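You operate a simulated robot arm through the tools that you are given. There is no shell and no other tool. Be economical: measure what you need, move in short steps, check, and stop when the job is done.

You are at the controls of a simulated two-armed robot. One attempt, no reset.

Task
Set tunnel one's gate to S, then switch the belt to IN.
Fine: belt selector to STOP first; free the latch, and set it to HOLD again before the belt runs.

The check looks at the end state, three seconds after you hand in, the way a careful person would. Anything else that was tipped, shoved, dropped, spilled or broken makes it a failure.

Robot
Two 7-joint arms with two-finger grippers on one trunk, hanging from a carriage that runs on a gantry, over the field with the corners [-1.019, -2.501], [0.161, -2.5], [0.157, 0], [-1.023, -0.001] (x, y) and turns from -290 to 397 degrees about z. Base frame: it is fixed where the carriage stands at the start and does not move with it; the origin is on the floor, on the carriage's upright axis, x ahead of it, y to its left, z up. Readings come in m, degrees, newtons and seconds.
The left shoulder is at the start at [0, 0.236, 1.665], the right one opposite. With the tool pointing down near the work surface each hand reaches from about 0.1 to 0.7 m from the robot's upright axis, wherever it stands, measured 20 degrees to its own side. Places, roughly: air in selector of tunnel two [5, 0.4, 1.6]; air out selector of tunnel one [0.8, 0.8, 1.7]; air out selector of tunnel two [5, 0.7, 1.6]; belt selector of tunnel one [0.7, 0.4, 1.2]; belt selector of tunnel two [5, 0.5, 1.2]; fan switch of tunnel one [0.7, 0.7, 1]; fan switch of tunnel two [5, 0.8, 1]; gate of tunnel one [1.2, 0.1, 1.1]; gate of tunnel two [5.4, 0.2, 1.1]; green sleeve [0.8, 1, 1.7]; heat selector of tunnel one [0.7, 0.7, 1.2]; heat selector of tunnel two [5, 0.8, 1.2]; knob of gauge four [1.9, -0.5, 1.6]; knob of gauge three [1.9, -0.5, 1.7]; knob of gauge two [1.9, -0.5, 1.9]; latch of the gate [0.7, 0.1, 1.3]. Payload 3.43 kg a hand.
The tool frame of a hand sits at the grasp point between the pads (the TCP): z along the fingers, y along the line on which they close. The tips reach 0.03 m beyond it. Largest opening 0.104 m; the body of the gripper starts 0.057 m behind the TCP.
Orientation is that of the tool frame in the base frame, as [roll, pitch, yaw] about the fixed x, y, z axes, in that order (R = Rz(yaw) Ry(pitch) Rx(roll)). With the fingers straight down and closing along the base's y, the tool's x points along the base's -x, its y along +y and its z along -z.

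Tools
- The arms move only by the tool play_rows. It takes "left_steps", "right_steps" or both (then of equal length, played together; a hand with none holds still); each is one flat list of numbers, 7 for each row, row after row: the turn, a rotation vector about the tool's x, y, z in degrees, then the shift along the tool's x, y, z in mm, then the gripper command, from -1 (shut) to 1 (fully open), values between in proportion. In form: [ax, ay, az, x, y, z, gripper, ax, ay, az, x, y, z, gripper, ...]. A call has 1 to 20 rows; each row shifts and turns the commanded pose from where the row before left it, along the tool's axes as they then stand. Rows are played at 5 a second. More than 0.05 m and 8.6 degrees between two rows, or a gripper value outside its range, and nothing of the call is played. A pose out of reach is approached as far as the arm can. The call stops where the force on the tool passes 40 N (or 10 N more than at its start, if that is more) or the arm is blocked; 0.2 s more then pass. Each finger travels about 0.045 m/s and halts on what it meets, pressing with about 33 N; the grip force reading is that of the motor and also rises with nothing between the fingers. The clock runs only during rows and for 0.2 s after the last one: add rows that do not move to give the fingers time. It gives the time, the measured TCP pose, the force on the tool (base axes), the opening and the grip force at its end, in the units of the frame above (readings bear some noise), with the torque about the TCP (base axes, N m) and any sound that the robot's microphone picked up, and new pictures: "pictures" is both (left out), scene, wrist or none (wrist: the cameras of the hands that moved).
- Cameras (640 x 400 px; columns grow to the right, rows downward): "scene" is now at [0.2809, 0.0115, 1.8108]; the picture's right is [0.14, -0.99, 0.00], its down [-0.67, -0.09, -0.73] and it looks along [0.73, 0.10, -0.68] (base axes); focal length 253 px, centre (320, 200). "left" rides on the left gripper at [0.067, -0.018, -0.09] in its tool frame; the picture's right is [0.25, 0.97, 0.00], its down [-0.73, 0.19, -0.66] and it looks along [-0.64, 0.17, 0.75] (tool axes); focal length 218 px, centre (320, 200). "right" rides on the right gripper at [0.067, 0.018, -0.09] in its tool frame; the picture's right is [-0.25, 0.97, 0.00], its down [-0.73, -0.19, -0.66] and it looks along [-0.64, -0.17, 0.75] (tool axes); focal length 218 px, centre (320, 200). There is no depth. A picture from a camera that has moved, and an enlarged one, comes with that camera's place and axes in the base frame and with its lens.
- raise_lower(by): slides the trunk up (or, below 0, down) by that many m; the arms and the scene camera ride with it, the base frame stays. It gives what a move gives, with no picture.
- base_move(legs): drives the robot by 1 to 6 legs, each [ahead, left, turn to the left] in m, m and degrees, along the robot's own axes; the way and the turn of a leg run together, so that a leg with both is an arc; at most 1.5 m and 180 degrees a leg. The arms and the cameras ride along, it lands a little off, and it stops where it bumps. It keeps to its track: a leg is cut to what the track allows. It gives what a move gives, and a new picture of the scene camera.
- turn_head(pan, tilt): turns the head with the scene camera to pan (to the left, within 86 degrees either way) and tilt (down, from -29 to 69), counted from straight ahead of the robot. It gives what a move gives, and a new picture of the scene camera.
- enlarge(camera, box): a new picture of the part [left, top, right, bottom] of that camera's present view, enlarged. The clock stands still meanwhile.
- job_done(): hands the job in; it is judged then, once.

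Go step by step. Nothing tells you exact positions but the pictures and the camera data: compare them with the known pose of the tool, close in by small moves and look again before you grip or let go. The budget is 120 turns and 260 pictures, counting those below and the enlarged ones. Unless the task says otherwise, let go and move clear before handing in, and close with one line.

The tools are called after "Request:" as a command line: name --argument value ..., lists and objects as JSON in quotes. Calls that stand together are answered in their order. play_rows: Moves the arms, as the interface text tells. Its arguments: {"type":"object","properties":{"left_steps":{"type":"array","items":{"type":"number"}},"right_steps":{"type":"array","items":{"type":"number"}},"pictures":{"type":"string","enum":["both","scene","wrist","none"]}},"required":[]} The other tools are called the same way: raise_lower (by) slides the trunk up or down; base_move (legs) drives the base; turn_head (pan, tilt) turns the head that bears the scene camera; enlarge (camera, box) takes an enlarged picture of a part of a camera's view; job_done () hands the job in.

At the start:

```text
clock: 0.0
left_eef_pos: [0.404, 0.3989, 1.0003]
left_orientation: [180.0, 0.0, -179.9]
left_wrist_force: [-0.6, -0.2, 0.1]
left_torque: [0.02, -0.02, 0.0]
left_grip_width: 0.104
left_grip_force: 0.2
right_eef_pos: [0.4726, -0.06, 1.0005]
right_orientation: [-180.0, 0.0, 179.9]
right_wrist_force: [-0.4, 0.3, 0.1]
right_torque: [-0.02, 0.03, -0.03]
right_grip_width: 0.1039
right_grip_force: 0.1
trunk travel left (down, up): [-0.575, 0.065]
robot x, y, heading: [0.0022, 0.0022, -0.1]
head pan, tilt: [7.8, 42.7]
```

scene: 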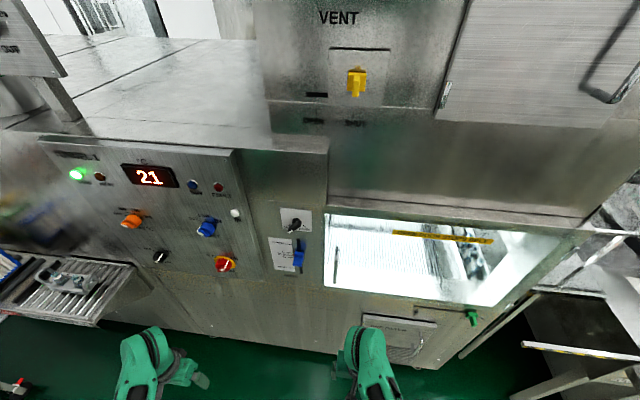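
right: 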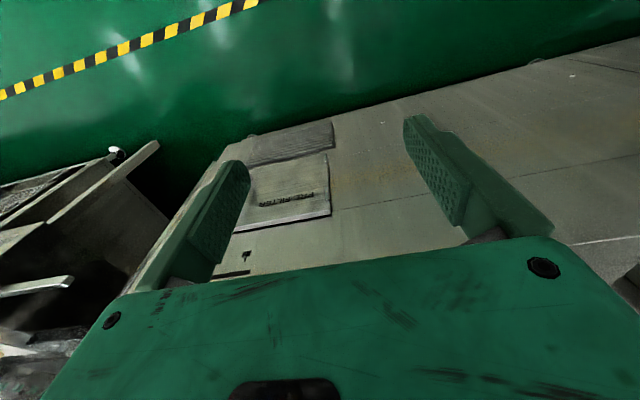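
left: 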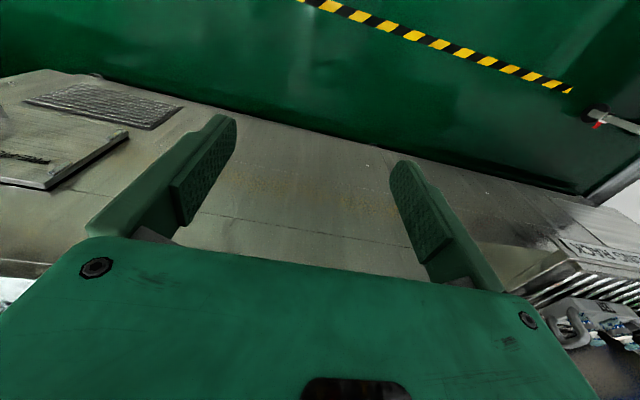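

I see tunnel one's panel ahead with selectors, a small latch-like knob by a blue handle, and the tunnel window to the right. I will enlarge the relevant parts first.

Request:
enlarge --camera "scene" --box '[40, 130, 240, 280]'

Request:
enlarge --camera "scene" --box '[240, 190, 340, 290]'

Request:
enlarge --camera "scene" --box '[320, 190, 580, 350]'

```text
2.67 times, centred on (140, 205) of scene
camera zoom: at [0.2809, 0.0115, 1.8108], right [0.14, -0.99, 0.0], down [-0.67, -0.09, -0.73], along [0.73, 0.1, -0.68], focal length 674 px, centre (800, 187)
```

zoom: 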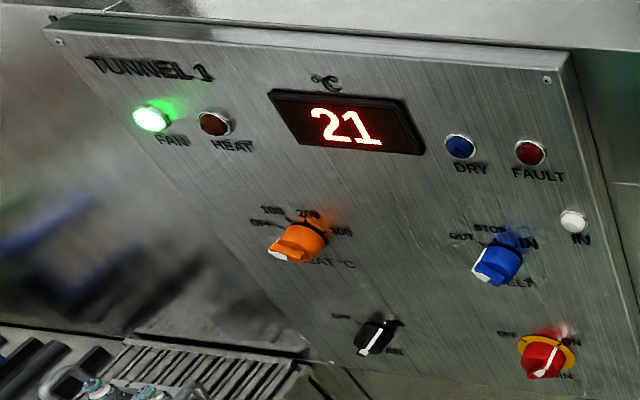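

```text
4.00 times, centred on (290, 240) of scene
camera zoom: at [0.2809, 0.0115, 1.8108], right [0.14, -0.99, 0.0], down [-0.67, -0.09, -0.73], along [0.73, 0.1, -0.68], focal length 1010 px, centre (440, 40)
```

zoom: 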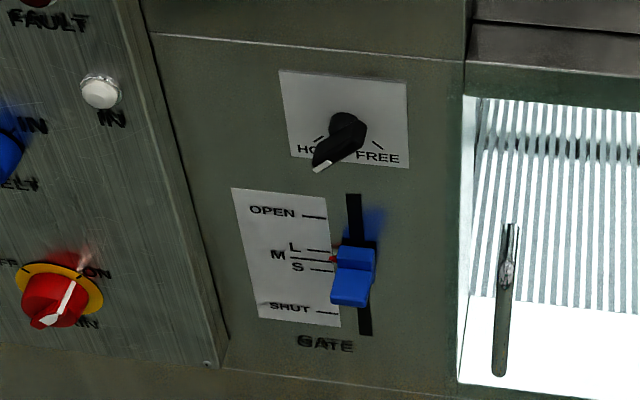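

```text
2.46 times, centred on (450, 270) of scene
camera zoom: at [0.2809, 0.0115, 1.8108], right [0.14, -0.99, 0.0], down [-0.67, -0.09, -0.73], along [0.73, 0.1, -0.68], focal length 622 px, centre (0, 28)
```

zoom: 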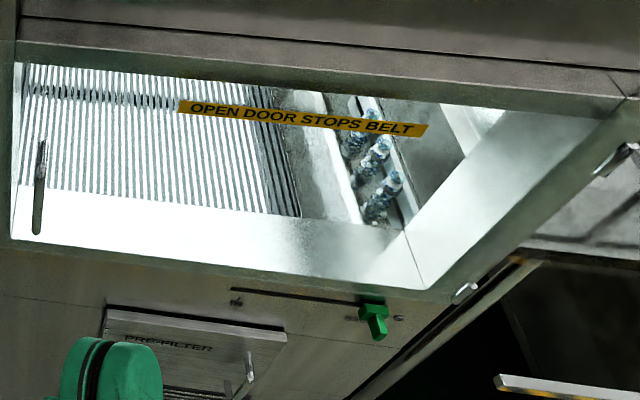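

Gate slider stands at M, latch at HOLD; the belt selector needs a closer look. I lift the hands, set the right one aside, and turn the left hand to point at the panel.

Request:
play_rows --left_steps '[0, 0, 0, -25, 0, -45, 0, 0, 0, 0, -25, 0, -45, 0, 0, 0, 0, -25, 0, -45, 0, 0, 0, 0, -25, 0, -45, 0, 0, -8.2, 0, 0, 0, 0, 0, 0, -8.2, 0, 0, 0, 0, 0, 0, -8.2, 0, 0, 0, 0, 0, 0, -8.2, 0, 0, 0, 0, 0, 0, -8.2, 0, 0, 0, 0, 0, 0, -8.2, 0, 0, 0, 0, 0, 0, -8.2, 0, 0, 0, 0, 0, 0, -8.2, 0, 0, 0, 0, 0, 0, -8.2, 0, 0, 0, 0, 0, 0, -8.2, 0, 0, 0, 0, 0, 0, -8, 0, 0, 0, 0, 0]' --right_steps '[0, 0, 0, 20, -45, -45, 0, 0, 0, 0, 20, -45, -45, 0, 0, 0, 0, 20, -45, -45, 0, 0, 0, 0, 20, -45, -45, 0, 0, 0, 0, 0, -45, 0, 0, 0, 0, 0, 0, -45, 0, 0, 0, 0, 0, 0, 0, 0, 0, 0, 0, 0, 0, 0, 0, 0, 0, 0, 0, 0, 0, 0, 0, 0, 0, 0, 0, 0, 0, 0, 0, 0, 0, 0, 0, 0, 0, 0, 0, 0, 0, 0, 0, 0, 0, 0, 0, 0, 0, 0, 0, 0, 0, 0, 0, 0, 0, 0, 0, 0, 0, 0, 0, 0, 0]'

```text
refused: row 1 steps farther than a row can; nothing moved
```

The step was too long; I shorten it.

Request:
play_rows --left_steps '[0, 0, 0, -22, 0, -43, 0, 0, 0, 0, -22, 0, -43, 0, 0, 0, 0, -22, 0, -43, 0, 0, 0, 0, -22, 0, -43, 0, 0, -8.2, 0, 0, 0, 0, 0, 0, -8.2, 0, 0, 0, 0, 0, 0, -8.2, 0, 0, 0, 0, 0, 0, -8.2, 0, 0, 0, 0, 0, 0, -8.2, 0, 0, 0, 0, 0, 0, -8.2, 0, 0, 0, 0, 0, 0, -8.2, 0, 0, 0, 0, 0, 0, -8.2, 0, 0, 0, 0, 0, 0, -8.2, 0, 0, 0, 0, 0, 0, -8.2, 0, 0, 0, 0, 0, 0, -8, 0, 0, 0, 0, 0]' --right_steps '[0, 0, 0, 15, -30, -30, 0, 0, 0, 0, 15, -30, -30, 0, 0, 0, 0, 15, -30, -30, 0, 0, 0, 0, 15, -30, -30, 0, 0, 0, 0, 0, -45, 0, 0, 0, 0, 0, 0, -45, 0, 0, 0, 0, 0, 0, -45, 0, 0, 0, 0, 0, 0, 0, 0, 0, 0, 0, 0, 0, 0, 0, 0, 0, 0, 0, 0, 0, 0, 0, 0, 0, 0, 0, 0, 0, 0, 0, 0, 0, 0, 0, 0, 0, 0, 0, 0, 0, 0, 0, 0, 0, 0, 0, 0, 0, 0, 0, 0, 0, 0, 0, 0, 0, 0]'

```text
clock: 3.2
left_eef_pos: [0.5297, 0.2434, 1.3176]
left_orientation: [146.8, 80.7, 149.4]
left_wrist_force: [-0.2, -0.2, -0.7]
left_torque: [-0.02, -0.01, -0.03]
left_grip_width: 0.0521
left_grip_force: 0.0
left hand out of reach, approached as far as the arm can: row 9, 10, 11, 12, 13, 14, 15
right_eef_pos: [0.4128, -0.3146, 1.1219]
right_orientation: [-179.9, 0.0, 180.0]
right_wrist_force: [0.7, 0.2, 0.3]
right_torque: [0.0, 0.01, 0.01]
right_grip_width: 0.052
right_grip_force: 0.0
trunk travel left (down, up): [-0.575, 0.065]
robot x, y, heading: [-0.0021, -0.0023, -0.2]
head pan, tilt: [7.8, 42.7]
camera scene: at [0.281, 0.0115, 1.8108], right [0.14, -0.99, 0.0], down [-0.67, -0.09, -0.73], along [0.73, 0.1, -0.68], focal length 253 px, centre (320, 200)
camera right: at [0.3451, -0.2979, 1.2112], right [0.25, 0.97, 0.0], down [0.73, -0.19, 0.66], along [0.64, -0.17, -0.75], focal length 218 px, centre (320, 200)
camera left: at [0.4329, 0.2265, 1.261], right [-0.07, 0.98, -0.16], down [-0.55, 0.1, 0.83], along [0.83, 0.15, 0.54], focal length 218 px, centre (320, 200)
```

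scene: 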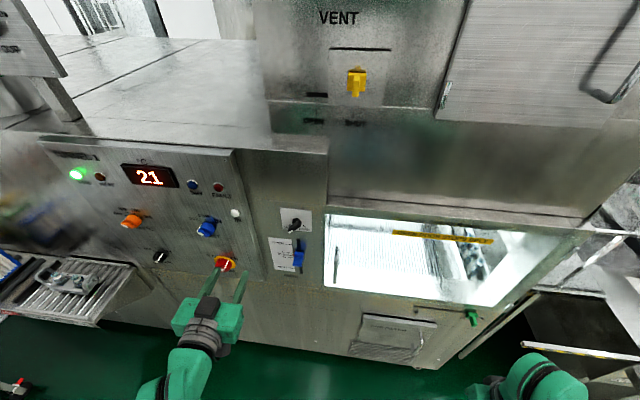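
right: 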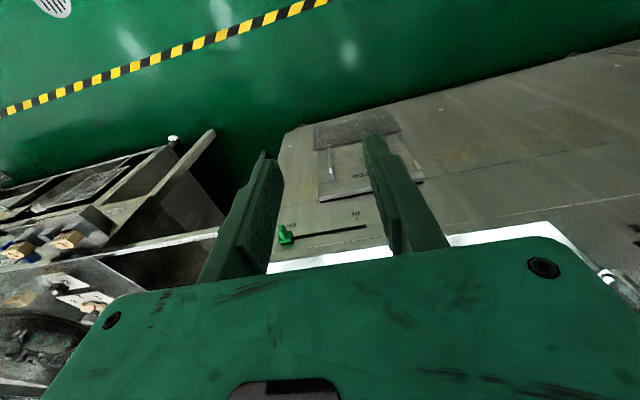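
left: 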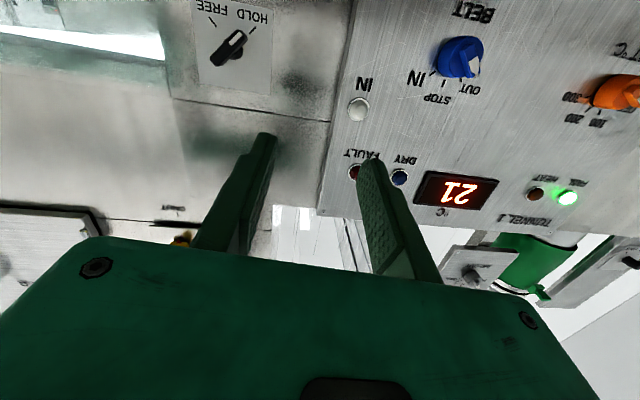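

Belt selector points to OUT, latch to HOLD. The hand was too near the body to level out, so I back the base a little and lower the trunk for frontal reach and view.

Request:
base_move --legs '[[-0.15, 0, 0]]'

Request:
raise_lower --by -0.3

Request:
turn_head --pan 12 --tilt 22

```text
clock: 4.6
left_eef_pos: [0.3813, 0.2445, 1.3165]
left_orientation: [147.0, 80.5, 149.7]
left_wrist_force: [-0.3, 0.0, 0.0]
left_torque: [-0.01, -0.01, 0.03]
left_grip_width: 0.052
left_grip_force: 0.1
right_eef_pos: [0.2649, -0.3149, 1.1216]
right_orientation: [179.9, 0.0, -179.9]
right_wrist_force: [0.2, -1.9, 0.6]
right_torque: [0.01, 0.0, -0.02]
right_grip_width: 0.0519
right_grip_force: 0.1
trunk travel left (down, up): [-0.575, 0.065]
robot x, y, heading: [-0.1474, -0.0004, 0.2]
head pan, tilt: [7.8, 42.7]
camera scene: at [0.1331, 0.0118, 1.8108], right [0.14, -0.99, 0.0], down [-0.67, -0.09, -0.73], along [0.73, 0.1, -0.68], focal length 253 px, centre (320, 200)
```

scene: 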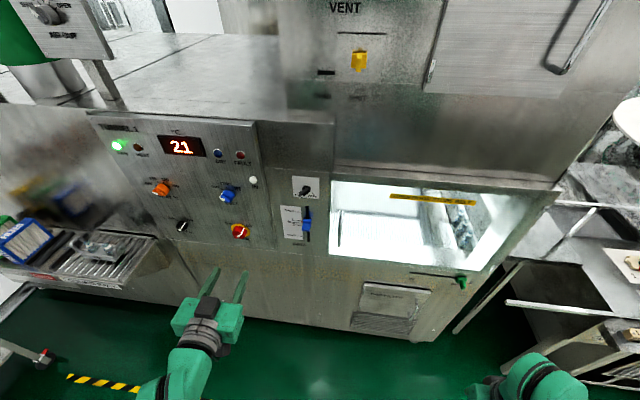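

```text
clock: 7.6
left_eef_pos: [0.3836, 0.2434, 1.0159]
left_orientation: [147.1, 80.4, 149.7]
left_wrist_force: [0.3, 0.7, 0.2]
left_torque: [0.01, 0.0, 0.02]
left_grip_width: 0.0519
left_grip_force: 0.1
right_eef_pos: [0.2651, -0.3142, 0.8225]
right_orientation: [-180.0, 0.0, -179.9]
right_wrist_force: [0.7, 0.1, 0.0]
right_torque: [-0.01, 0.01, -0.01]
right_grip_width: 0.0521
right_grip_force: 0.0
trunk travel left (down, up): [-0.275, 0.365]
robot x, y, heading: [-0.1471, 0.0004, 0.1]
head pan, tilt: [7.8, 42.7]
```

```text
clock: 8.4
left_eef_pos: [0.3826, 0.2442, 1.0168]
left_orientation: [147.0, 80.4, 149.7]
left_wrist_force: [-0.2, 0.3, 0.4]
left_torque: [0.02, 0.02, 0.01]
left_grip_width: 0.0521
left_grip_force: 0.0
right_eef_pos: [0.2669, -0.3152, 0.8216]
right_orientation: [180.0, 0.0, -179.8]
right_wrist_force: [0.0, -0.1, -0.5]
right_torque: [-0.02, 0.06, -0.04]
right_grip_width: 0.0522
right_grip_force: 0.1
trunk travel left (down, up): [-0.275, 0.365]
robot x, y, heading: [-0.1494, 0.0009, -0.0]
head pan, tilt: [12.0, 22.0]
camera scene: at [0.1417, 0.0198, 1.5429], right [0.21, -0.98, 0.0], down [-0.37, -0.08, -0.93], along [0.91, 0.19, -0.38], focal length 253 px, centre (320, 200)
```

scene: 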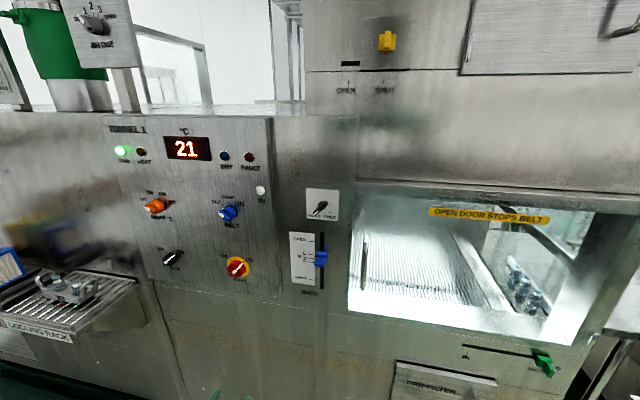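

The new view gives belt knob about (0.735, 0.415, 1.23), latch (0.74, 0.145, 1.27), gate slider (0.72, 0.137, 1.125). I level the left hand and bring it in front of the belt knob at a distance.

Request:
play_rows --left_steps '[1.35, -4.05, -2.5, 0, 0, 0, 0.4, 1.35, -4.05, -2.5, 0, 0, 0, 0.4, 0, 0, 0, -40, 28, 0, 0.4, 0, 0, 0, -40, 28, 0, 0.4, 0, 0, 0, -40, 28, 0, 0.4, 0, 0, 0, -40, 28, 0, 0.4, 0, 0, 0, -40, 28, 0, 0.4, 0, 0, 0, 0, 28, 35, 0.4, 0, 0, 0, 0, 0, 40, 0.4, 0, 0, 0, 0, 0, 40, 0.4]'

```text
clock: 10.6
left_eef_pos: [0.5097, 0.3112, 1.2644]
left_orientation: [147.1, 80.3, 150.6]
left_wrist_force: [0.0, -0.3, -0.2]
left_torque: [-0.02, 0.0, 0.01]
left_grip_width: 0.0724
left_grip_force: 0.1
left hand out of reach, approached as far as the arm can: row 1, 2, 3, 4, 5, 6, 7, 8, 9, 10
right_eef_pos: [0.2681, -0.3147, 0.8231]
right_orientation: [180.0, 0.0, -179.9]
right_wrist_force: [0.7, 0.5, -0.9]
right_torque: [-0.03, -0.04, 0.01]
right_grip_width: 0.0519
right_grip_force: 0.1
trunk travel left (down, up): [-0.275, 0.365]
robot x, y, heading: [-0.1462, 0.0026, 0.2]
head pan, tilt: [12.0, 22.0]
camera scene: at [0.1422, 0.0198, 1.5432], right [0.21, -0.98, 0.0], down [-0.37, -0.08, -0.93], along [0.91, 0.19, -0.37], focal length 253 px, centre (320, 200)
camera left: at [0.4116, 0.2931, 1.2086], right [-0.09, 0.98, -0.16], down [-0.55, 0.09, 0.83], along [0.83, 0.16, 0.54], focal length 218 px, centre (320, 200)
```

scene: 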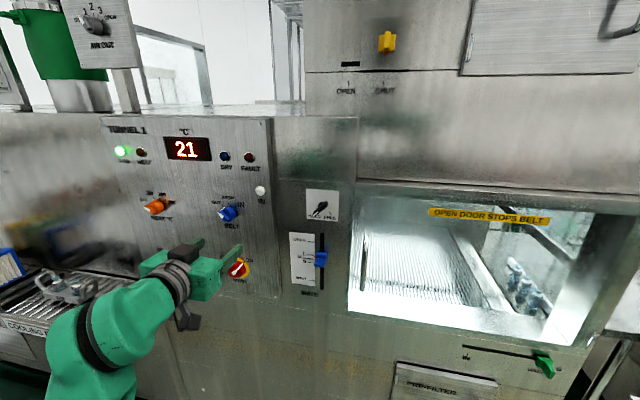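
left: 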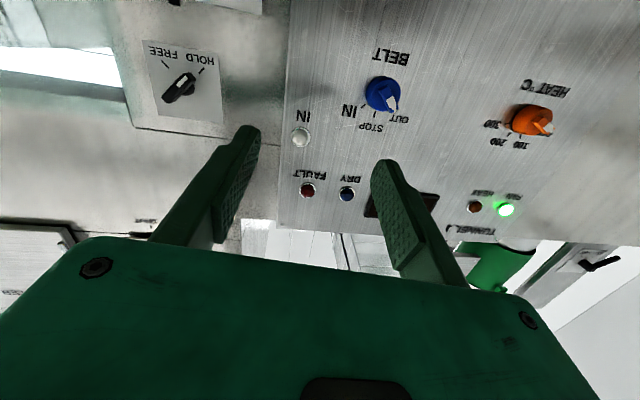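

The wrist is at a limit in this roll. I try rolling the hand about its own axis toward the camera-on-top posture.

Request:
play_rows --left_steps '[0, 0, 8.2, 0, 0, 0, 0.4, 0, 0, 8.2, 0, 0, 0, 0.4, 0, 0, 8.2, 0, 0, 0, 0.4, 0, 0, 8.2, 0, 0, 0, 0.4, 0, 0, 8.2, 0, 0, 0, 0.4, 0, 0, 8.2, 0, 0, 0, 0.4, 0, 0, 8.2, 0, 0, 0, 0.4, 0, 0, 8.2, 0, 0, 0, 0.4, 0, 0, 8.2, 0, 0, 0, 0.4, 0, 0, 8.2, 0, 0, 0, 0.4]'

```text
clock: 12.8
left_eef_pos: [0.5066, 0.3095, 1.2641]
left_orientation: [98.1, 2.6, 93.7]
left_wrist_force: [0.2, 0.0, 0.2]
left_torque: [-0.02, -0.01, -0.01]
left_grip_width: 0.0729
left_grip_force: 0.0
right_eef_pos: [0.2658, -0.3141, 0.823]
right_orientation: [-180.0, 0.0, -179.9]
right_wrist_force: [0.3, -0.4, 0.5]
right_torque: [-0.03, 0.01, 0.01]
right_grip_width: 0.0519
right_grip_force: 0.1
trunk travel left (down, up): [-0.275, 0.365]
robot x, y, heading: [-0.1484, -0.0004, 0.1]
head pan, tilt: [12.0, 22.0]
camera scene: at [0.1417, 0.0198, 1.543], right [0.21, -0.98, 0.0], down [-0.37, -0.08, -0.93], along [0.91, 0.19, -0.37], focal length 253 px, centre (320, 200)
camera left: at [0.412, 0.3695, 1.2565], right [0.12, 0.3, 0.95], down [-0.58, -0.76, 0.31], along [0.81, -0.58, 0.09], focal length 218 px, centre (320, 200)
```

scene: 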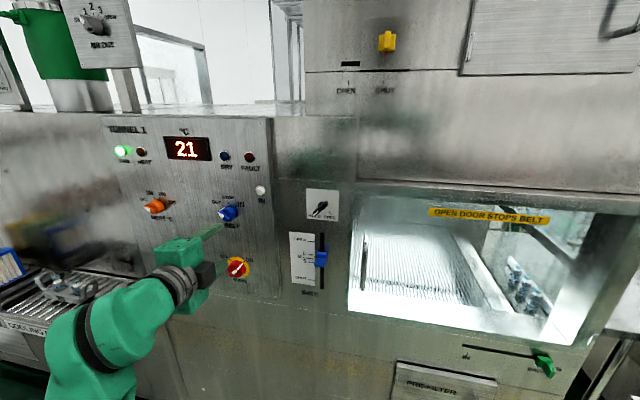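
left: 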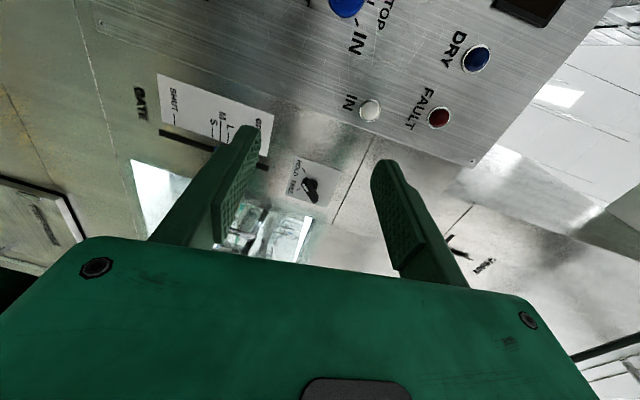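

That rolls freely. I continue until the camera is on top and the fingers point straight at the panel.

Request:
play_rows --left_steps '[0, 0, 8.45, 0, 0, 0, 0.4, 0, 0, 8.45, 0, 0, 0, 0.4, 0, 0, 8.45, 0, 0, 0, 0.4, 0, 0, 8.45, 0, 0, 0, 0.4, 0, 0, 8.45, 0, 0, 0, 0.4, 0, 0, 8.45, 0, 0, 0, 0.4, 0, 0, 8.45, 0, 0, 0, 0.4, 0, 0, 8.45, 0, 0, 0, 0.4, 0, 0, 8.45, 0, 0, 0, 0.4, 0, 0, 8.45, 0, 0, 0, 0.4, 0, 0, 8.45, 0, 0, 0, 0.4, -1.65, 4.05, 0, 0, 0, 0, 0.4, -1.65, 4.05, 0, 0, 0, 0, 0.4, 0, 0, 0, 0, -30, 0, 0.4, 0, 0, 0, 0, -30, 0, 0.4, 0, 0, 0, 0, -40, 0, 0.4]'

```text
clock: 16.2
left_eef_pos: [0.4853, 0.2745, 1.3125]
left_orientation: [177.7, -89.5, 3.7]
left_wrist_force: [0.2, -0.1, -0.2]
left_torque: [0.04, 0.01, 0.02]
left_grip_width: 0.0728
left_grip_force: 0.0
left hand out of reach, approached as far as the arm can: row 2, 12, 13, 14, 15, 16
right_eef_pos: [0.266, -0.3126, 0.8224]
right_orientation: [-180.0, 0.0, -179.9]
right_wrist_force: [-0.4, 0.1, 0.3]
right_torque: [-0.01, 0.01, 0.02]
right_grip_width: 0.0519
right_grip_force: 0.1
trunk travel left (down, up): [-0.275, 0.365]
robot x, y, heading: [-0.1496, -0.0, 0.0]
head pan, tilt: [12.0, 22.0]
camera scene: at [0.1418, 0.0202, 1.543], right [0.21, -0.98, 0.0], down [-0.37, -0.08, -0.93], along [0.91, 0.19, -0.37], focal length 253 px, centre (320, 200)
camera left: at [0.3955, 0.2898, 1.3786], right [0.03, -0.97, 0.25], down [-0.66, -0.21, -0.72], along [0.75, -0.15, -0.64], focal length 218 px, centre (320, 200)
```

scene: 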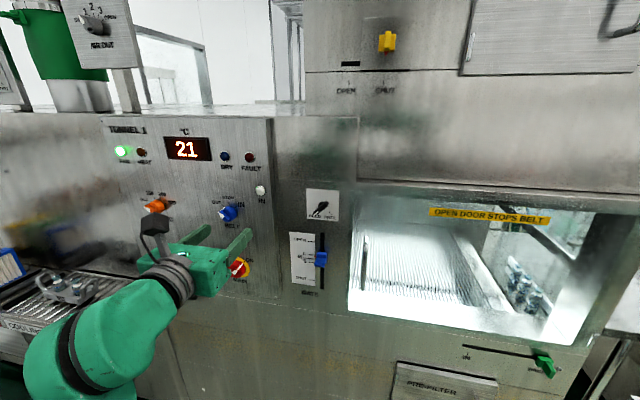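
left: 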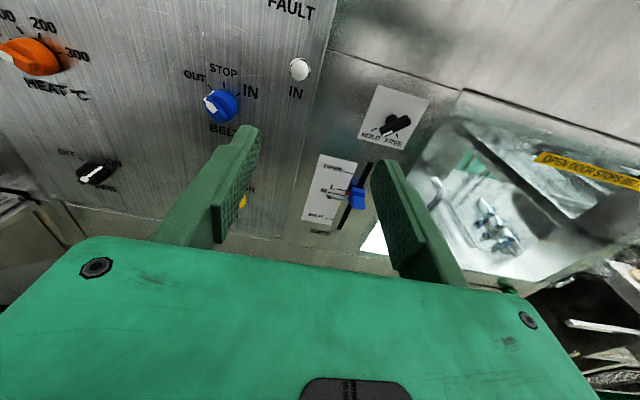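

The hand is now aimed squarely at the panel, but the arm is too folded to move sideways. I back the base further and stretch the arm forward.

Request:
base_move --legs '[[-0.2, 0.1, 0]]'

Request:
play_rows --left_steps '[0, 0, 0, 0, 0, 40, 0.4, 0, 0, 0, 0, 0, 40, 0.4, 0, 0, 0, 0, 0, 40, 0.4, 0, 0, 0, 0, 0, 40, 0.4, 0, 0, 0, -25, 0, 0, 0.4, 0, 0, 0, -25, 0, 0, 0.4, 0, 0, 0, 0, -20, 0, 0.4, 0, 0, 0, 0, -20, 0, 0.4]'

```text
clock: 17.9
left_eef_pos: [0.2797, 0.2721, 1.3125]
left_orientation: [173.4, -89.5, 7.8]
left_wrist_force: [-0.4, -0.2, -1.1]
left_torque: [-0.01, -0.01, 0.0]
left_grip_width: 0.0731
left_grip_force: 0.1
right_eef_pos: [0.0601, -0.3157, 0.8215]
right_orientation: [-179.9, 0.0, 179.9]
right_wrist_force: [-0.5, -0.3, -0.7]
right_torque: [0.01, 0.01, -0.03]
right_grip_width: 0.052
right_grip_force: 0.1
trunk travel left (down, up): [-0.275, 0.365]
robot x, y, heading: [-0.3516, -0.005, -0.0]
head pan, tilt: [12.0, 22.0]
cut short: leg 1
camera scene: at [-0.0633, 0.0187, 1.5428], right [0.21, -0.98, 0.0], down [-0.37, -0.08, -0.93], along [0.91, 0.19, -0.38], focal length 253 px, centre (320, 200)
```

scene: 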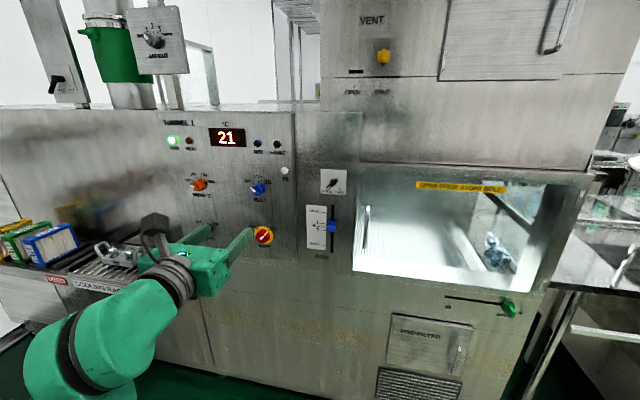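

```text
clock: 19.7
left_eef_pos: [0.3924, 0.2578, 1.2996]
left_orientation: [175.6, -89.3, 6.7]
left_wrist_force: [0.5, -0.1, -0.1]
left_torque: [0.02, 0.0, 0.0]
left_grip_width: 0.0729
left_grip_force: 0.0
left hand out of reach, approached as far as the arm can: row 1, 2, 3, 4, 5, 6, 7, 8
right_eef_pos: [0.0598, -0.3166, 0.8217]
right_orientation: [180.0, 0.0, 179.9]
right_wrist_force: [-0.1, 0.4, 0.7]
right_torque: [0.03, -0.02, -0.04]
right_grip_width: 0.0518
right_grip_force: 0.0
trunk travel left (down, up): [-0.275, 0.365]
robot x, y, heading: [-0.353, 0.0004, -0.1]
head pan, tilt: [12.0, 22.0]
camera scene: at [-0.0632, 0.0187, 1.5429], right [0.21, -0.98, 0.0], down [-0.37, -0.08, -0.93], along [0.91, 0.19, -0.37], focal length 253 px, centre (320, 200)
camera left: at [0.3043, 0.2703, 1.3667], right [0.04, -0.97, 0.25], down [-0.66, -0.22, -0.72], along [0.75, -0.14, -0.65], focal length 218 px, centre (320, 200)
```

scene: 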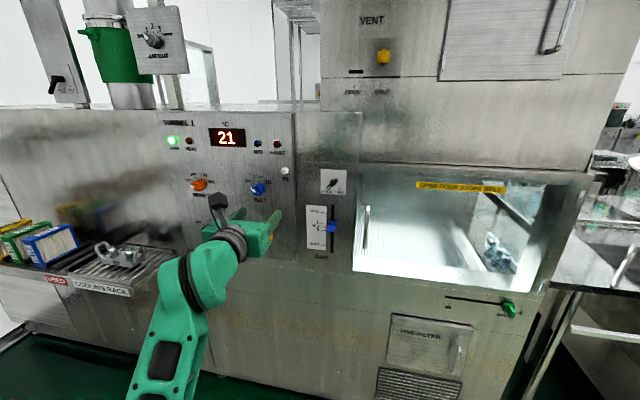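
left: 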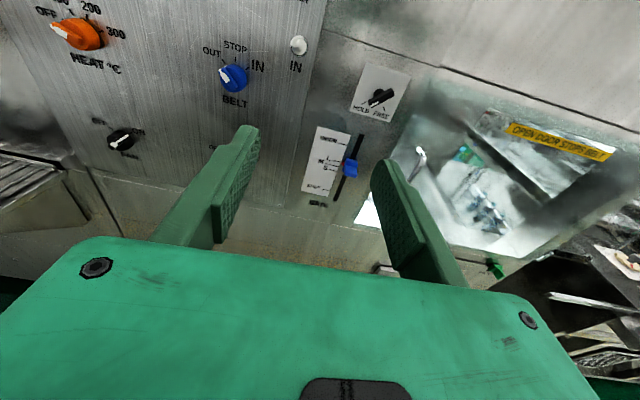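

Reach is still limited and the base track cannot go further left. I look down at the arm to understand its posture.

Request:
turn_head --pan 25 --tilt 65

```text
clock: 20.8
left_eef_pos: [0.3927, 0.2565, 1.2991]
left_orientation: [176.4, -89.3, 6.0]
left_wrist_force: [-0.1, -0.6, 0.0]
left_torque: [-0.01, 0.03, 0.01]
left_grip_width: 0.0729
left_grip_force: 0.0
right_eef_pos: [0.0602, -0.3156, 0.8221]
right_orientation: [-179.9, 0.0, 179.9]
right_wrist_force: [0.5, -0.1, 0.1]
right_torque: [0.01, 0.01, 0.0]
right_grip_width: 0.052
right_grip_force: 0.1
trunk travel left (down, up): [-0.275, 0.365]
robot x, y, heading: [-0.3527, -0.0004, -0.0]
head pan, tilt: [25.0, 65.0]
camera scene: at [-0.0987, 0.0251, 1.4826], right [0.42, -0.91, 0.0], down [-0.82, -0.38, -0.42], along [0.38, 0.18, -0.91], focal length 253 px, centre (320, 200)
```

scene: 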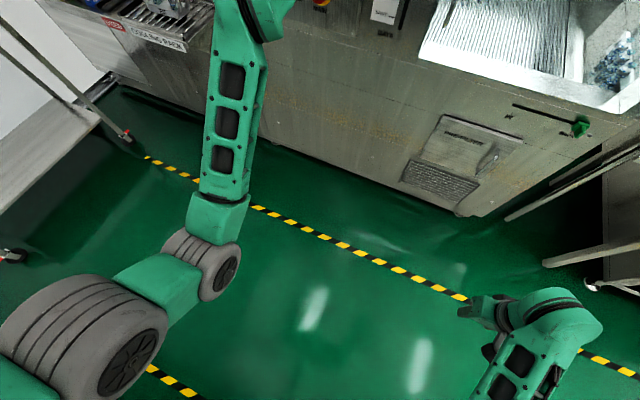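

The arm is a half-bent elbow-down posture, not stretched. I test pure forward motion.

Request:
play_rows --left_steps '[0, 0, 0, 0, 0, 30, 0.4, 0, 0, 0, 0, 0, 30, 0.4, 0, 0, 0, 0, 0, 0, 0.4]' --pictures "none"

Request:
play_rows --left_steps '[0, 0, 0, -30, 0, 0, 0.4, 0, 0, 0, -30, 0, 0, 0.4, 0, 0, 0, 0, 0, 0, 0.4]' --pictures "none"

Request:
play_rows --left_steps '[0, 0, 0, 0, -30, 0, 0.4, 0, 0, 0, 0, -30, 0, 0.4, 0, 0, 0, 0, 0, 0, 0.4]' --pictures "none"

```text
clock: 21.6
left_eef_pos: [0.4485, 0.237, 1.2995]
left_orientation: [175.7, -89.4, 6.2]
left_wrist_force: [-0.5, -0.1, 0.5]
left_torque: [-0.01, 0.03, -0.02]
left_grip_width: 0.0729
left_grip_force: 0.0
left hand out of reach, approached as far as the arm can: row 1, 2
right_eef_pos: [0.059, -0.3147, 0.8221]
right_orientation: [-179.9, -0.1, 180.0]
right_wrist_force: [-0.1, 0.3, 0.0]
right_torque: [0.08, -0.04, -0.02]
right_grip_width: 0.0517
right_grip_force: 0.1
trunk travel left (down, up): [-0.275, 0.365]
robot x, y, heading: [-0.3538, -0.001, -0.1]
head pan, tilt: [25.0, 65.0]
```

```text
clock: 22.4
left_eef_pos: [0.4492, 0.2292, 1.2424]
left_orientation: [174.8, -89.5, 7.0]
left_wrist_force: [-0.2, 0.9, -0.3]
left_torque: [-0.03, -0.02, 0.02]
left_grip_width: 0.0732
left_grip_force: 0.1
left hand out of reach, approached as far as the arm can: row 2
right_eef_pos: [0.0606, -0.3157, 0.8226]
right_orientation: [-180.0, -0.1, 180.0]
right_wrist_force: [-0.7, -0.1, -0.8]
right_torque: [0.01, 0.01, 0.02]
right_grip_width: 0.0519
right_grip_force: 0.1
trunk travel left (down, up): [-0.275, 0.365]
robot x, y, heading: [-0.3496, 0.0023, 0.1]
head pan, tilt: [25.0, 65.0]
```

```text
clock: 23.2
left_eef_pos: [0.4415, 0.2474, 1.2473]
left_orientation: [177.6, -89.3, 5.3]
left_wrist_force: [0.2, 0.3, -0.3]
left_torque: [0.0, 0.03, 0.01]
left_grip_width: 0.0725
left_grip_force: 0.0
left hand out of reach, approached as far as the arm can: row 1, 2
right_eef_pos: [0.0612, -0.3158, 0.8233]
right_orientation: [180.0, 0.0, 179.9]
right_wrist_force: [0.2, -0.6, -0.4]
right_torque: [0.01, 0.01, 0.0]
right_grip_width: 0.0521
right_grip_force: 0.0
trunk travel left (down, up): [-0.275, 0.365]
robot x, y, heading: [-0.3535, 0.0012, -0.0]
head pan, tilt: [25.0, 65.0]
```

Only leftward motion with squared-up yaw is blocked. I try yawing the hand ~14° left first and then going left; a tilted grip can still turn the knob about the panel normal.

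Request:
play_rows --left_steps '[7, 0, 0, 0, 0, 0, 0.4, 7, 0, 0, 0, 0, 0, 0.4, 0, 0, 0, 0, -29, 7, 0.4, 0, 0, 0, 0, -29, 7, 0.4, 0, 0, 0, 0, -29, 7, 0.4, 0, 0, 0, 0, -29, 7, 0.4, 0, 0, 0, 0, 0, 0, 0.4]' --pictures "wrist"

```text
clock: 24.8
left_eef_pos: [0.436, 0.3651, 1.2473]
left_orientation: [-175.0, -89.5, 10.2]
left_wrist_force: [-0.1, -0.1, -0.4]
left_torque: [0.01, 0.06, -0.01]
left_grip_width: 0.0726
left_grip_force: 0.0
right_eef_pos: [0.0603, -0.3175, 0.823]
right_orientation: [-180.0, -0.1, 179.8]
right_wrist_force: [-1.0, -0.3, 0.8]
right_torque: [-0.02, 0.04, 0.01]
right_grip_width: 0.0521
right_grip_force: 0.0
trunk travel left (down, up): [-0.275, 0.365]
robot x, y, heading: [-0.3518, 0.0012, -0.1]
head pan, tilt: [25.0, 65.0]
camera left: at [0.3462, 0.3586, 1.3144], right [0.26, -0.93, 0.25], down [-0.59, -0.36, -0.72], along [0.77, 0.04, -0.64], focal length 218 px, centre (320, 200)
```

left: 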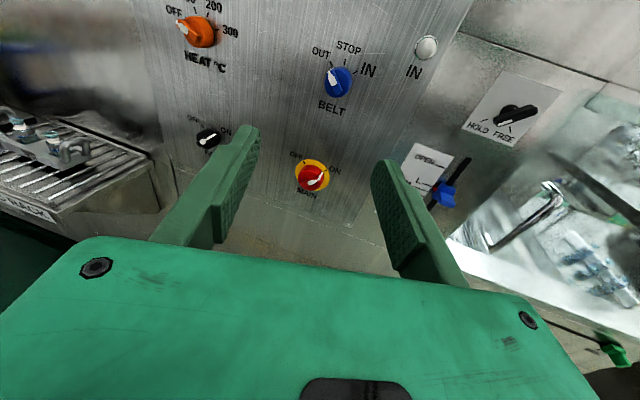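

That works freely. I drive the base forward so the hand comes near the panel, and aim the head at the belt selector.

Request:
base_move --legs '[[0.17, 0, 0]]'

Request:
turn_head --pan 28 --tilt 28

Request:
play_rows --left_steps '[0, 0, 0, 0, 0, 0, 0.2]' --pictures "wrist"

Request:
enlarge --camera "left" --box '[260, 0, 420, 100]'

```text
clock: 26.3
left_eef_pos: [0.6078, 0.3642, 1.2475]
left_orientation: [-174.0, -89.5, 9.2]
left_wrist_force: [0.5, 0.5, 0.5]
left_torque: [0.01, 0.05, 0.02]
left_grip_width: 0.0728
left_grip_force: 0.0
right_eef_pos: [0.2304, -0.3162, 0.8217]
right_orientation: [-180.0, 0.0, 179.9]
right_wrist_force: [0.3, 0.2, 0.4]
right_torque: [0.01, 0.04, 0.01]
right_grip_width: 0.0523
right_grip_force: 0.0
trunk travel left (down, up): [-0.275, 0.365]
robot x, y, heading: [-0.1864, -0.0005, -0.1]
head pan, tilt: [25.0, 65.0]
camera scene: at [0.071, 0.0245, 1.4827], right [0.42, -0.91, 0.0], down [-0.82, -0.38, -0.42], along [0.38, 0.18, -0.91], focal length 253 px, centre (320, 200)
```

scene: 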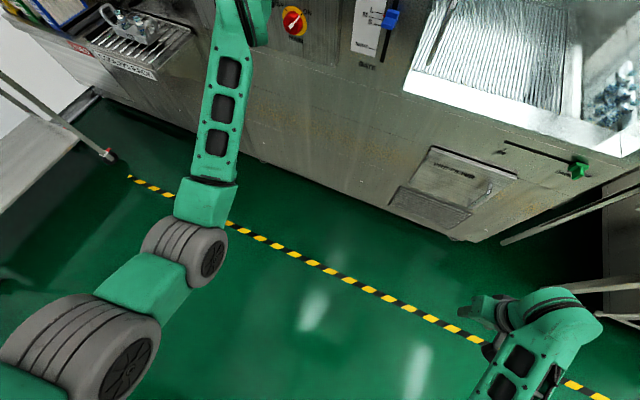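

```text
clock: 27.3
left_eef_pos: [0.6059, 0.3648, 1.2476]
left_orientation: [-173.4, -89.5, 8.5]
left_wrist_force: [0.2, -0.4, 0.2]
left_torque: [0.0, -0.02, -0.01]
left_grip_width: 0.0728
left_grip_force: 0.0
right_eef_pos: [0.2291, -0.3157, 0.8214]
right_orientation: [180.0, -0.1, 179.9]
right_wrist_force: [0.9, 0.5, 0.7]
right_torque: [0.01, 0.01, 0.02]
right_grip_width: 0.0523
right_grip_force: 0.0
trunk travel left (down, up): [-0.275, 0.365]
robot x, y, heading: [-0.1807, 0.0011, -0.2]
head pan, tilt: [28.0, 28.0]
camera scene: at [0.096, 0.0416, 1.5333], right [0.47, -0.88, 0.0], down [-0.42, -0.22, -0.88], along [0.78, 0.41, -0.47], focal length 253 px, centre (320, 200)
```

scene: 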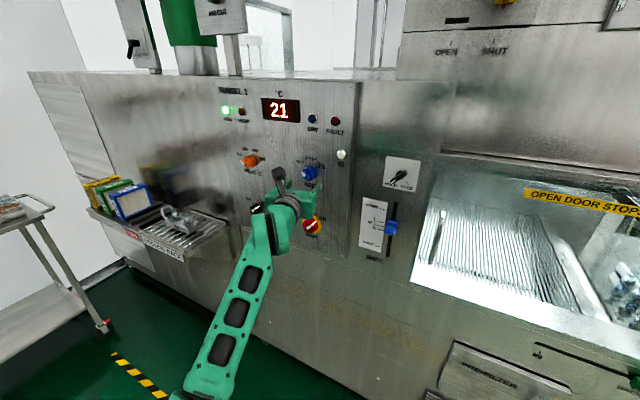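

```text
clock: 27.7
left_eef_pos: [0.6052, 0.3656, 1.2468]
left_orientation: [-173.0, -89.6, 8.3]
left_wrist_force: [0.3, 0.1, 0.4]
left_torque: [0.0, 0.01, 0.02]
left_grip_width: 0.0623
left_grip_force: 0.1
right_eef_pos: [0.2301, -0.3162, 0.8229]
right_orientation: [180.0, 0.0, 179.9]
right_wrist_force: [0.1, -0.1, -0.5]
right_torque: [0.04, 0.03, -0.02]
right_grip_width: 0.0521
right_grip_force: 0.1
trunk travel left (down, up): [-0.275, 0.365]
robot x, y, heading: [-0.1838, 0.0018, 0.1]
head pan, tilt: [28.0, 28.0]
camera left: at [0.5157, 0.3577, 1.3145], right [0.26, -0.93, 0.25], down [-0.59, -0.36, -0.72], along [0.77, 0.04, -0.64], focal length 218 px, centre (320, 200)
```

left: 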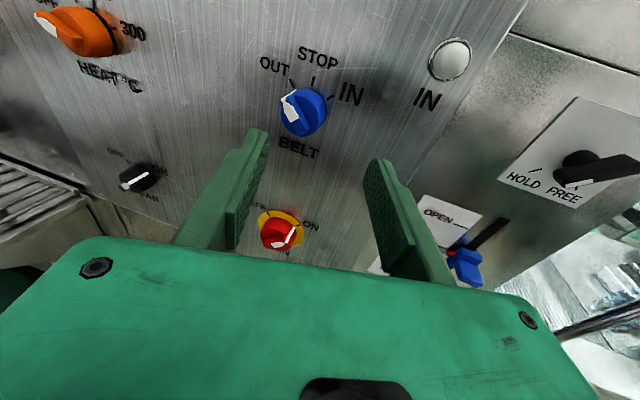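

```text
4.00 times, centred on (340, 50) of left
camera zoom: at [0.5157, 0.3577, 1.3145], right [0.26, -0.93, 0.25], down [-0.59, -0.36, -0.72], along [0.77, 0.04, -0.64], focal length 873 px, centre (240, 800)
```

zoom: 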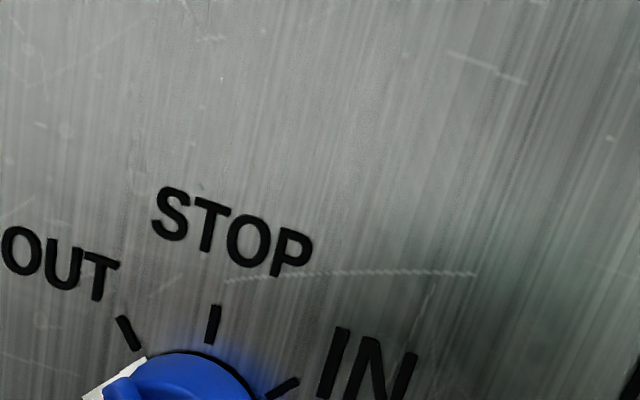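

The selector sits just above the fingers. I enlarge the knob to read its angle and shape.

Request:
enlarge --camera "left" --box '[240, 60, 368, 140]'

Request:
enlarge --camera "scene" --box '[270, 130, 366, 190]'

```text
5.00 times, centred on (304, 100) of left
camera zoom: at [0.5157, 0.3577, 1.3145], right [0.26, -0.93, 0.25], down [-0.59, -0.36, -0.72], along [0.77, 0.04, -0.64], focal length 1091 px, centre (400, 700)
```

zoom: 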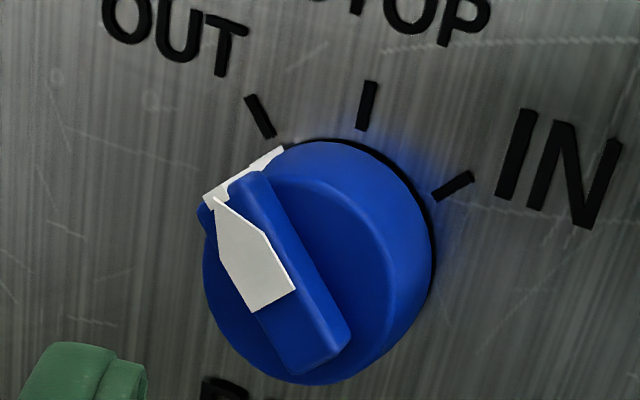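

```text
6.67 times, centred on (318, 160) of scene
camera zoom: at [0.096, 0.0417, 1.5334], right [0.47, -0.88, 0.0], down [-0.41, -0.22, -0.88], along [0.78, 0.41, -0.47], focal length 1684 px, centre (333, 467)
```

zoom: 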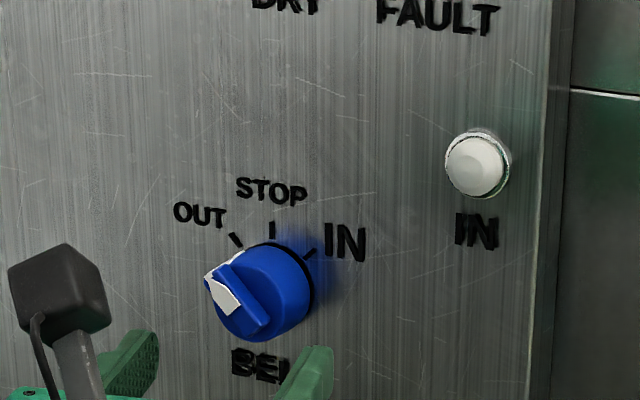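

Knob bar face is at about (0.713, 0.413, 1.237), pointer at OUT (45° up-left). I come in front of it, reduce the yaw a bit, and check.

Request:
play_rows --left_steps '[0, 0, 0, -5, -16, 30, 0.2, 0, 0, 0, -5, -16, 30, 0.2, -4, 0, 0, 0, 0, 0, 0.2, -4, 0, 0, 0, 0, 0, 0.2, 0, 0, 0, 0, 0, 0, 0.2]' --pictures "none"

```text
clock: 28.9
left_eef_pos: [0.6556, 0.4112, 1.2368]
left_orientation: [-173.0, -89.5, 8.0]
left_wrist_force: [-0.2, -0.2, 0.4]
left_torque: [0.03, -0.03, 0.0]
left_grip_width: 0.0625
left_grip_force: 0.1
left hand out of reach, approached as far as the arm can: row 3, 4
right_eef_pos: [0.2283, -0.3177, 0.8227]
right_orientation: [180.0, 0.1, 179.9]
right_wrist_force: [-0.8, 0.3, 0.3]
right_torque: [-0.01, -0.02, 0.0]
right_grip_width: 0.0522
right_grip_force: 0.0
trunk travel left (down, up): [-0.275, 0.365]
robot x, y, heading: [-0.1853, -0.0011, -0.0]
head pan, tilt: [28.0, 28.0]
```

Yaw stays at 15°, which is fine. I roll 45° to match the bar and look.

Request:
play_rows --left_steps '[0, -1.98, -7.23, 0, 0, 0, 0.0, 0, -1.98, -7.23, 0, 0, 0, 0.0, 0, -1.98, -7.23, 0, 0, 0, 0.0, 0, -1.98, -7.23, 0, 0, 0, 0.0, 0, -1.98, -7.23, 0, 0, 0, 0.0, 0, -1.98, -7.23, 0, 0, 0, 0.0, 0, 0, 0, 0, 0, 0, 0.0]'

Request:
enlarge --camera "scene" --box '[250, 120, 378, 200]'

```text
clock: 30.5
left_eef_pos: [0.6384, 0.3854, 1.2491]
left_orientation: [106.2, -44.9, 90.0]
left_wrist_force: [0.1, -0.8, 0.1]
left_torque: [0.01, 0.01, 0.0]
left_grip_width: 0.0521
left_grip_force: 0.0
left hand out of reach, approached as far as the arm can: row 4, 5, 6
right_eef_pos: [0.2287, -0.3173, 0.8214]
right_orientation: [180.0, 0.0, 180.0]
right_wrist_force: [-0.2, 0.9, -0.2]
right_torque: [0.03, -0.02, 0.05]
right_grip_width: 0.0521
right_grip_force: 0.0
trunk travel left (down, up): [-0.275, 0.365]
robot x, y, heading: [-0.1813, -0.0005, 0.0]
head pan, tilt: [28.0, 28.0]
camera scene: at [0.0958, 0.0416, 1.5332], right [0.47, -0.88, 0.0], down [-0.42, -0.22, -0.88], along [0.78, 0.41, -0.47], focal length 253 px, centre (320, 200)
camera left: at [0.5475, 0.4265, 1.3001], right [0.27, -0.48, 0.84], down [-0.58, -0.78, -0.26], along [0.77, -0.41, -0.49], focal length 218 px, centre (320, 200)
```

scene: 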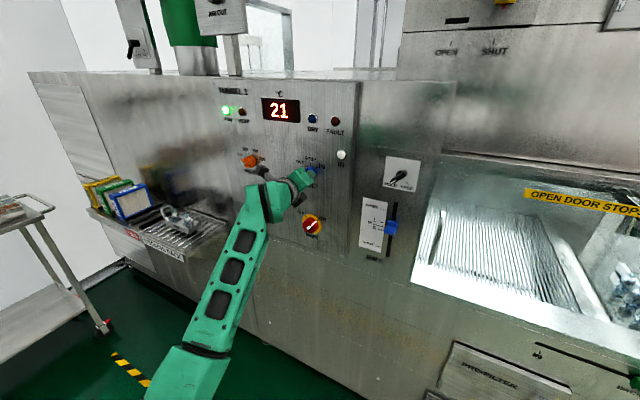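
left: 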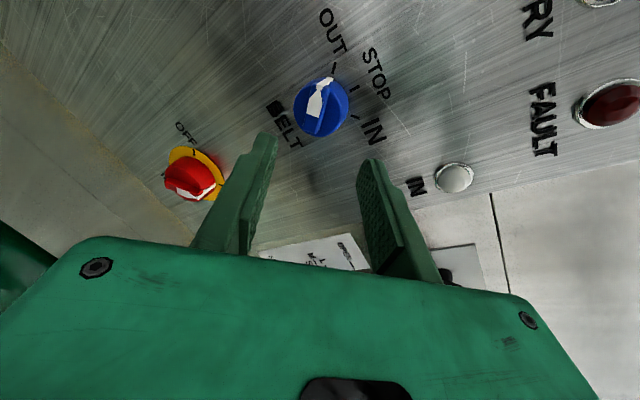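

```text
5.00 times, centred on (314, 160) of scene
camera zoom: at [0.0958, 0.0416, 1.5332], right [0.47, -0.88, 0.0], down [-0.42, -0.22, -0.88], along [0.78, 0.41, -0.47], focal length 1263 px, centre (350, 400)
```

zoom: 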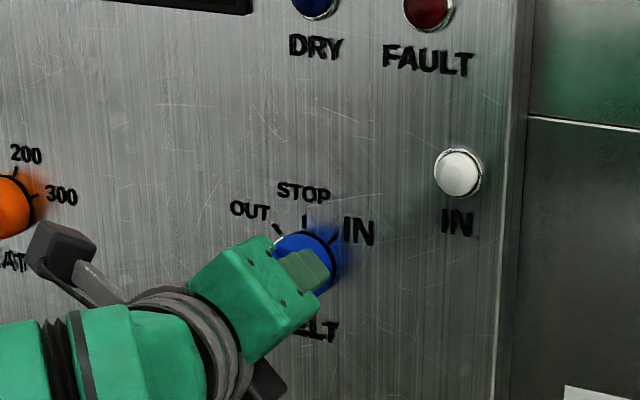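

Roll matches the bar; the hand drifted a little. I shift it back onto the bar's axis.

Request:
play_rows --left_steps '[0, 0, 0, 5.5, -11, 12, 0.0, 0, 0, 0, 5.5, -11, 12, 0.0, 0, 0, 0, 0, 0, 0, 0.0]' --pictures "wrist"

```text
clock: 31.3
left_eef_pos: [0.651, 0.3864, 1.2385]
left_orientation: [106.3, -45.1, 90.2]
left_wrist_force: [0.1, -0.2, 0.4]
left_torque: [-0.01, -0.02, 0.0]
left_grip_width: 0.0521
left_grip_force: 0.0
left hand out of reach, approached as far as the arm can: row 1, 2
right_eef_pos: [0.2294, -0.3161, 0.8223]
right_orientation: [180.0, 0.1, 179.9]
right_wrist_force: [0.8, 0.5, 0.6]
right_torque: [-0.02, 0.01, 0.02]
right_grip_width: 0.0519
right_grip_force: 0.1
trunk travel left (down, up): [-0.275, 0.365]
robot x, y, heading: [-0.1831, -0.002, -0.2]
head pan, tilt: [28.0, 28.0]
camera left: at [0.5604, 0.4265, 1.292], right [0.27, -0.48, 0.83], down [-0.57, -0.78, -0.26], along [0.77, -0.41, -0.49], focal length 218 px, centre (320, 200)
```

left: 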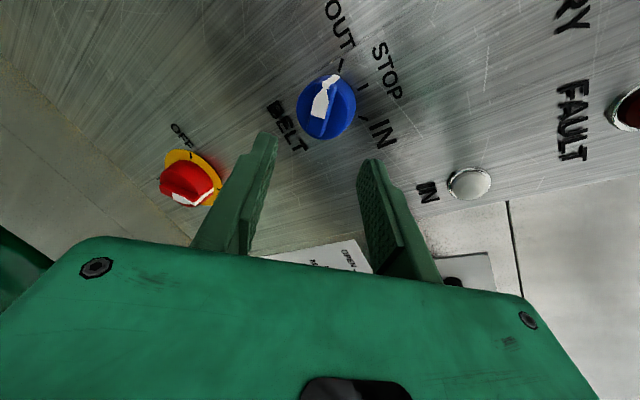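

Blocked sideways again unless the hand yaws with it; I add 6° of left yaw and shift over.

Request:
play_rows --left_steps '[4.2, 4.1, -1.2, 0, 0, 0, 0.0, 0, 0, 0, 9, -9, 4, 0.0, 0, 0, 0, 9, -9, 4, 0.0, 0, 0, 0, 0, 0, 0, 0.0]' --pictures "wrist"

```text
clock: 32.3
left_eef_pos: [0.6516, 0.4122, 1.24]
left_orientation: [105.7, -44.9, 95.5]
left_wrist_force: [0.5, 0.1, 0.2]
left_torque: [-0.03, 0.03, 0.02]
left_grip_width: 0.0518
left_grip_force: 0.1
right_eef_pos: [0.2286, -0.3162, 0.8235]
right_orientation: [180.0, 0.0, 180.0]
right_wrist_force: [0.5, -0.9, 0.2]
right_torque: [0.0, 0.0, -0.01]
right_grip_width: 0.0517
right_grip_force: 0.2
trunk travel left (down, up): [-0.275, 0.365]
robot x, y, heading: [-0.1826, -0.0022, -0.2]
head pan, tilt: [28.0, 28.0]
camera left: at [0.5569, 0.4456, 1.2914], right [0.31, -0.45, 0.84], down [-0.5, -0.82, -0.26], along [0.81, -0.34, -0.48], focal length 218 px, centre (320, 200)
```

left: 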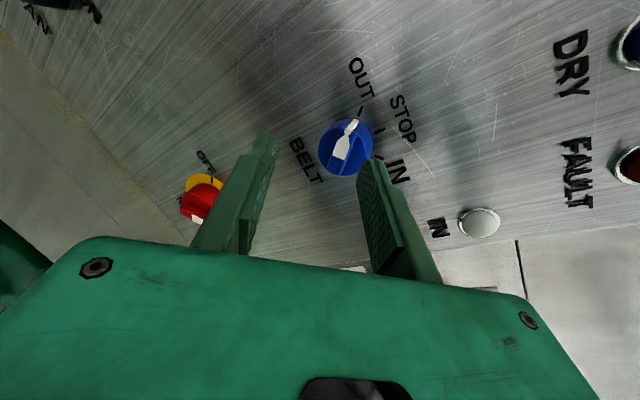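

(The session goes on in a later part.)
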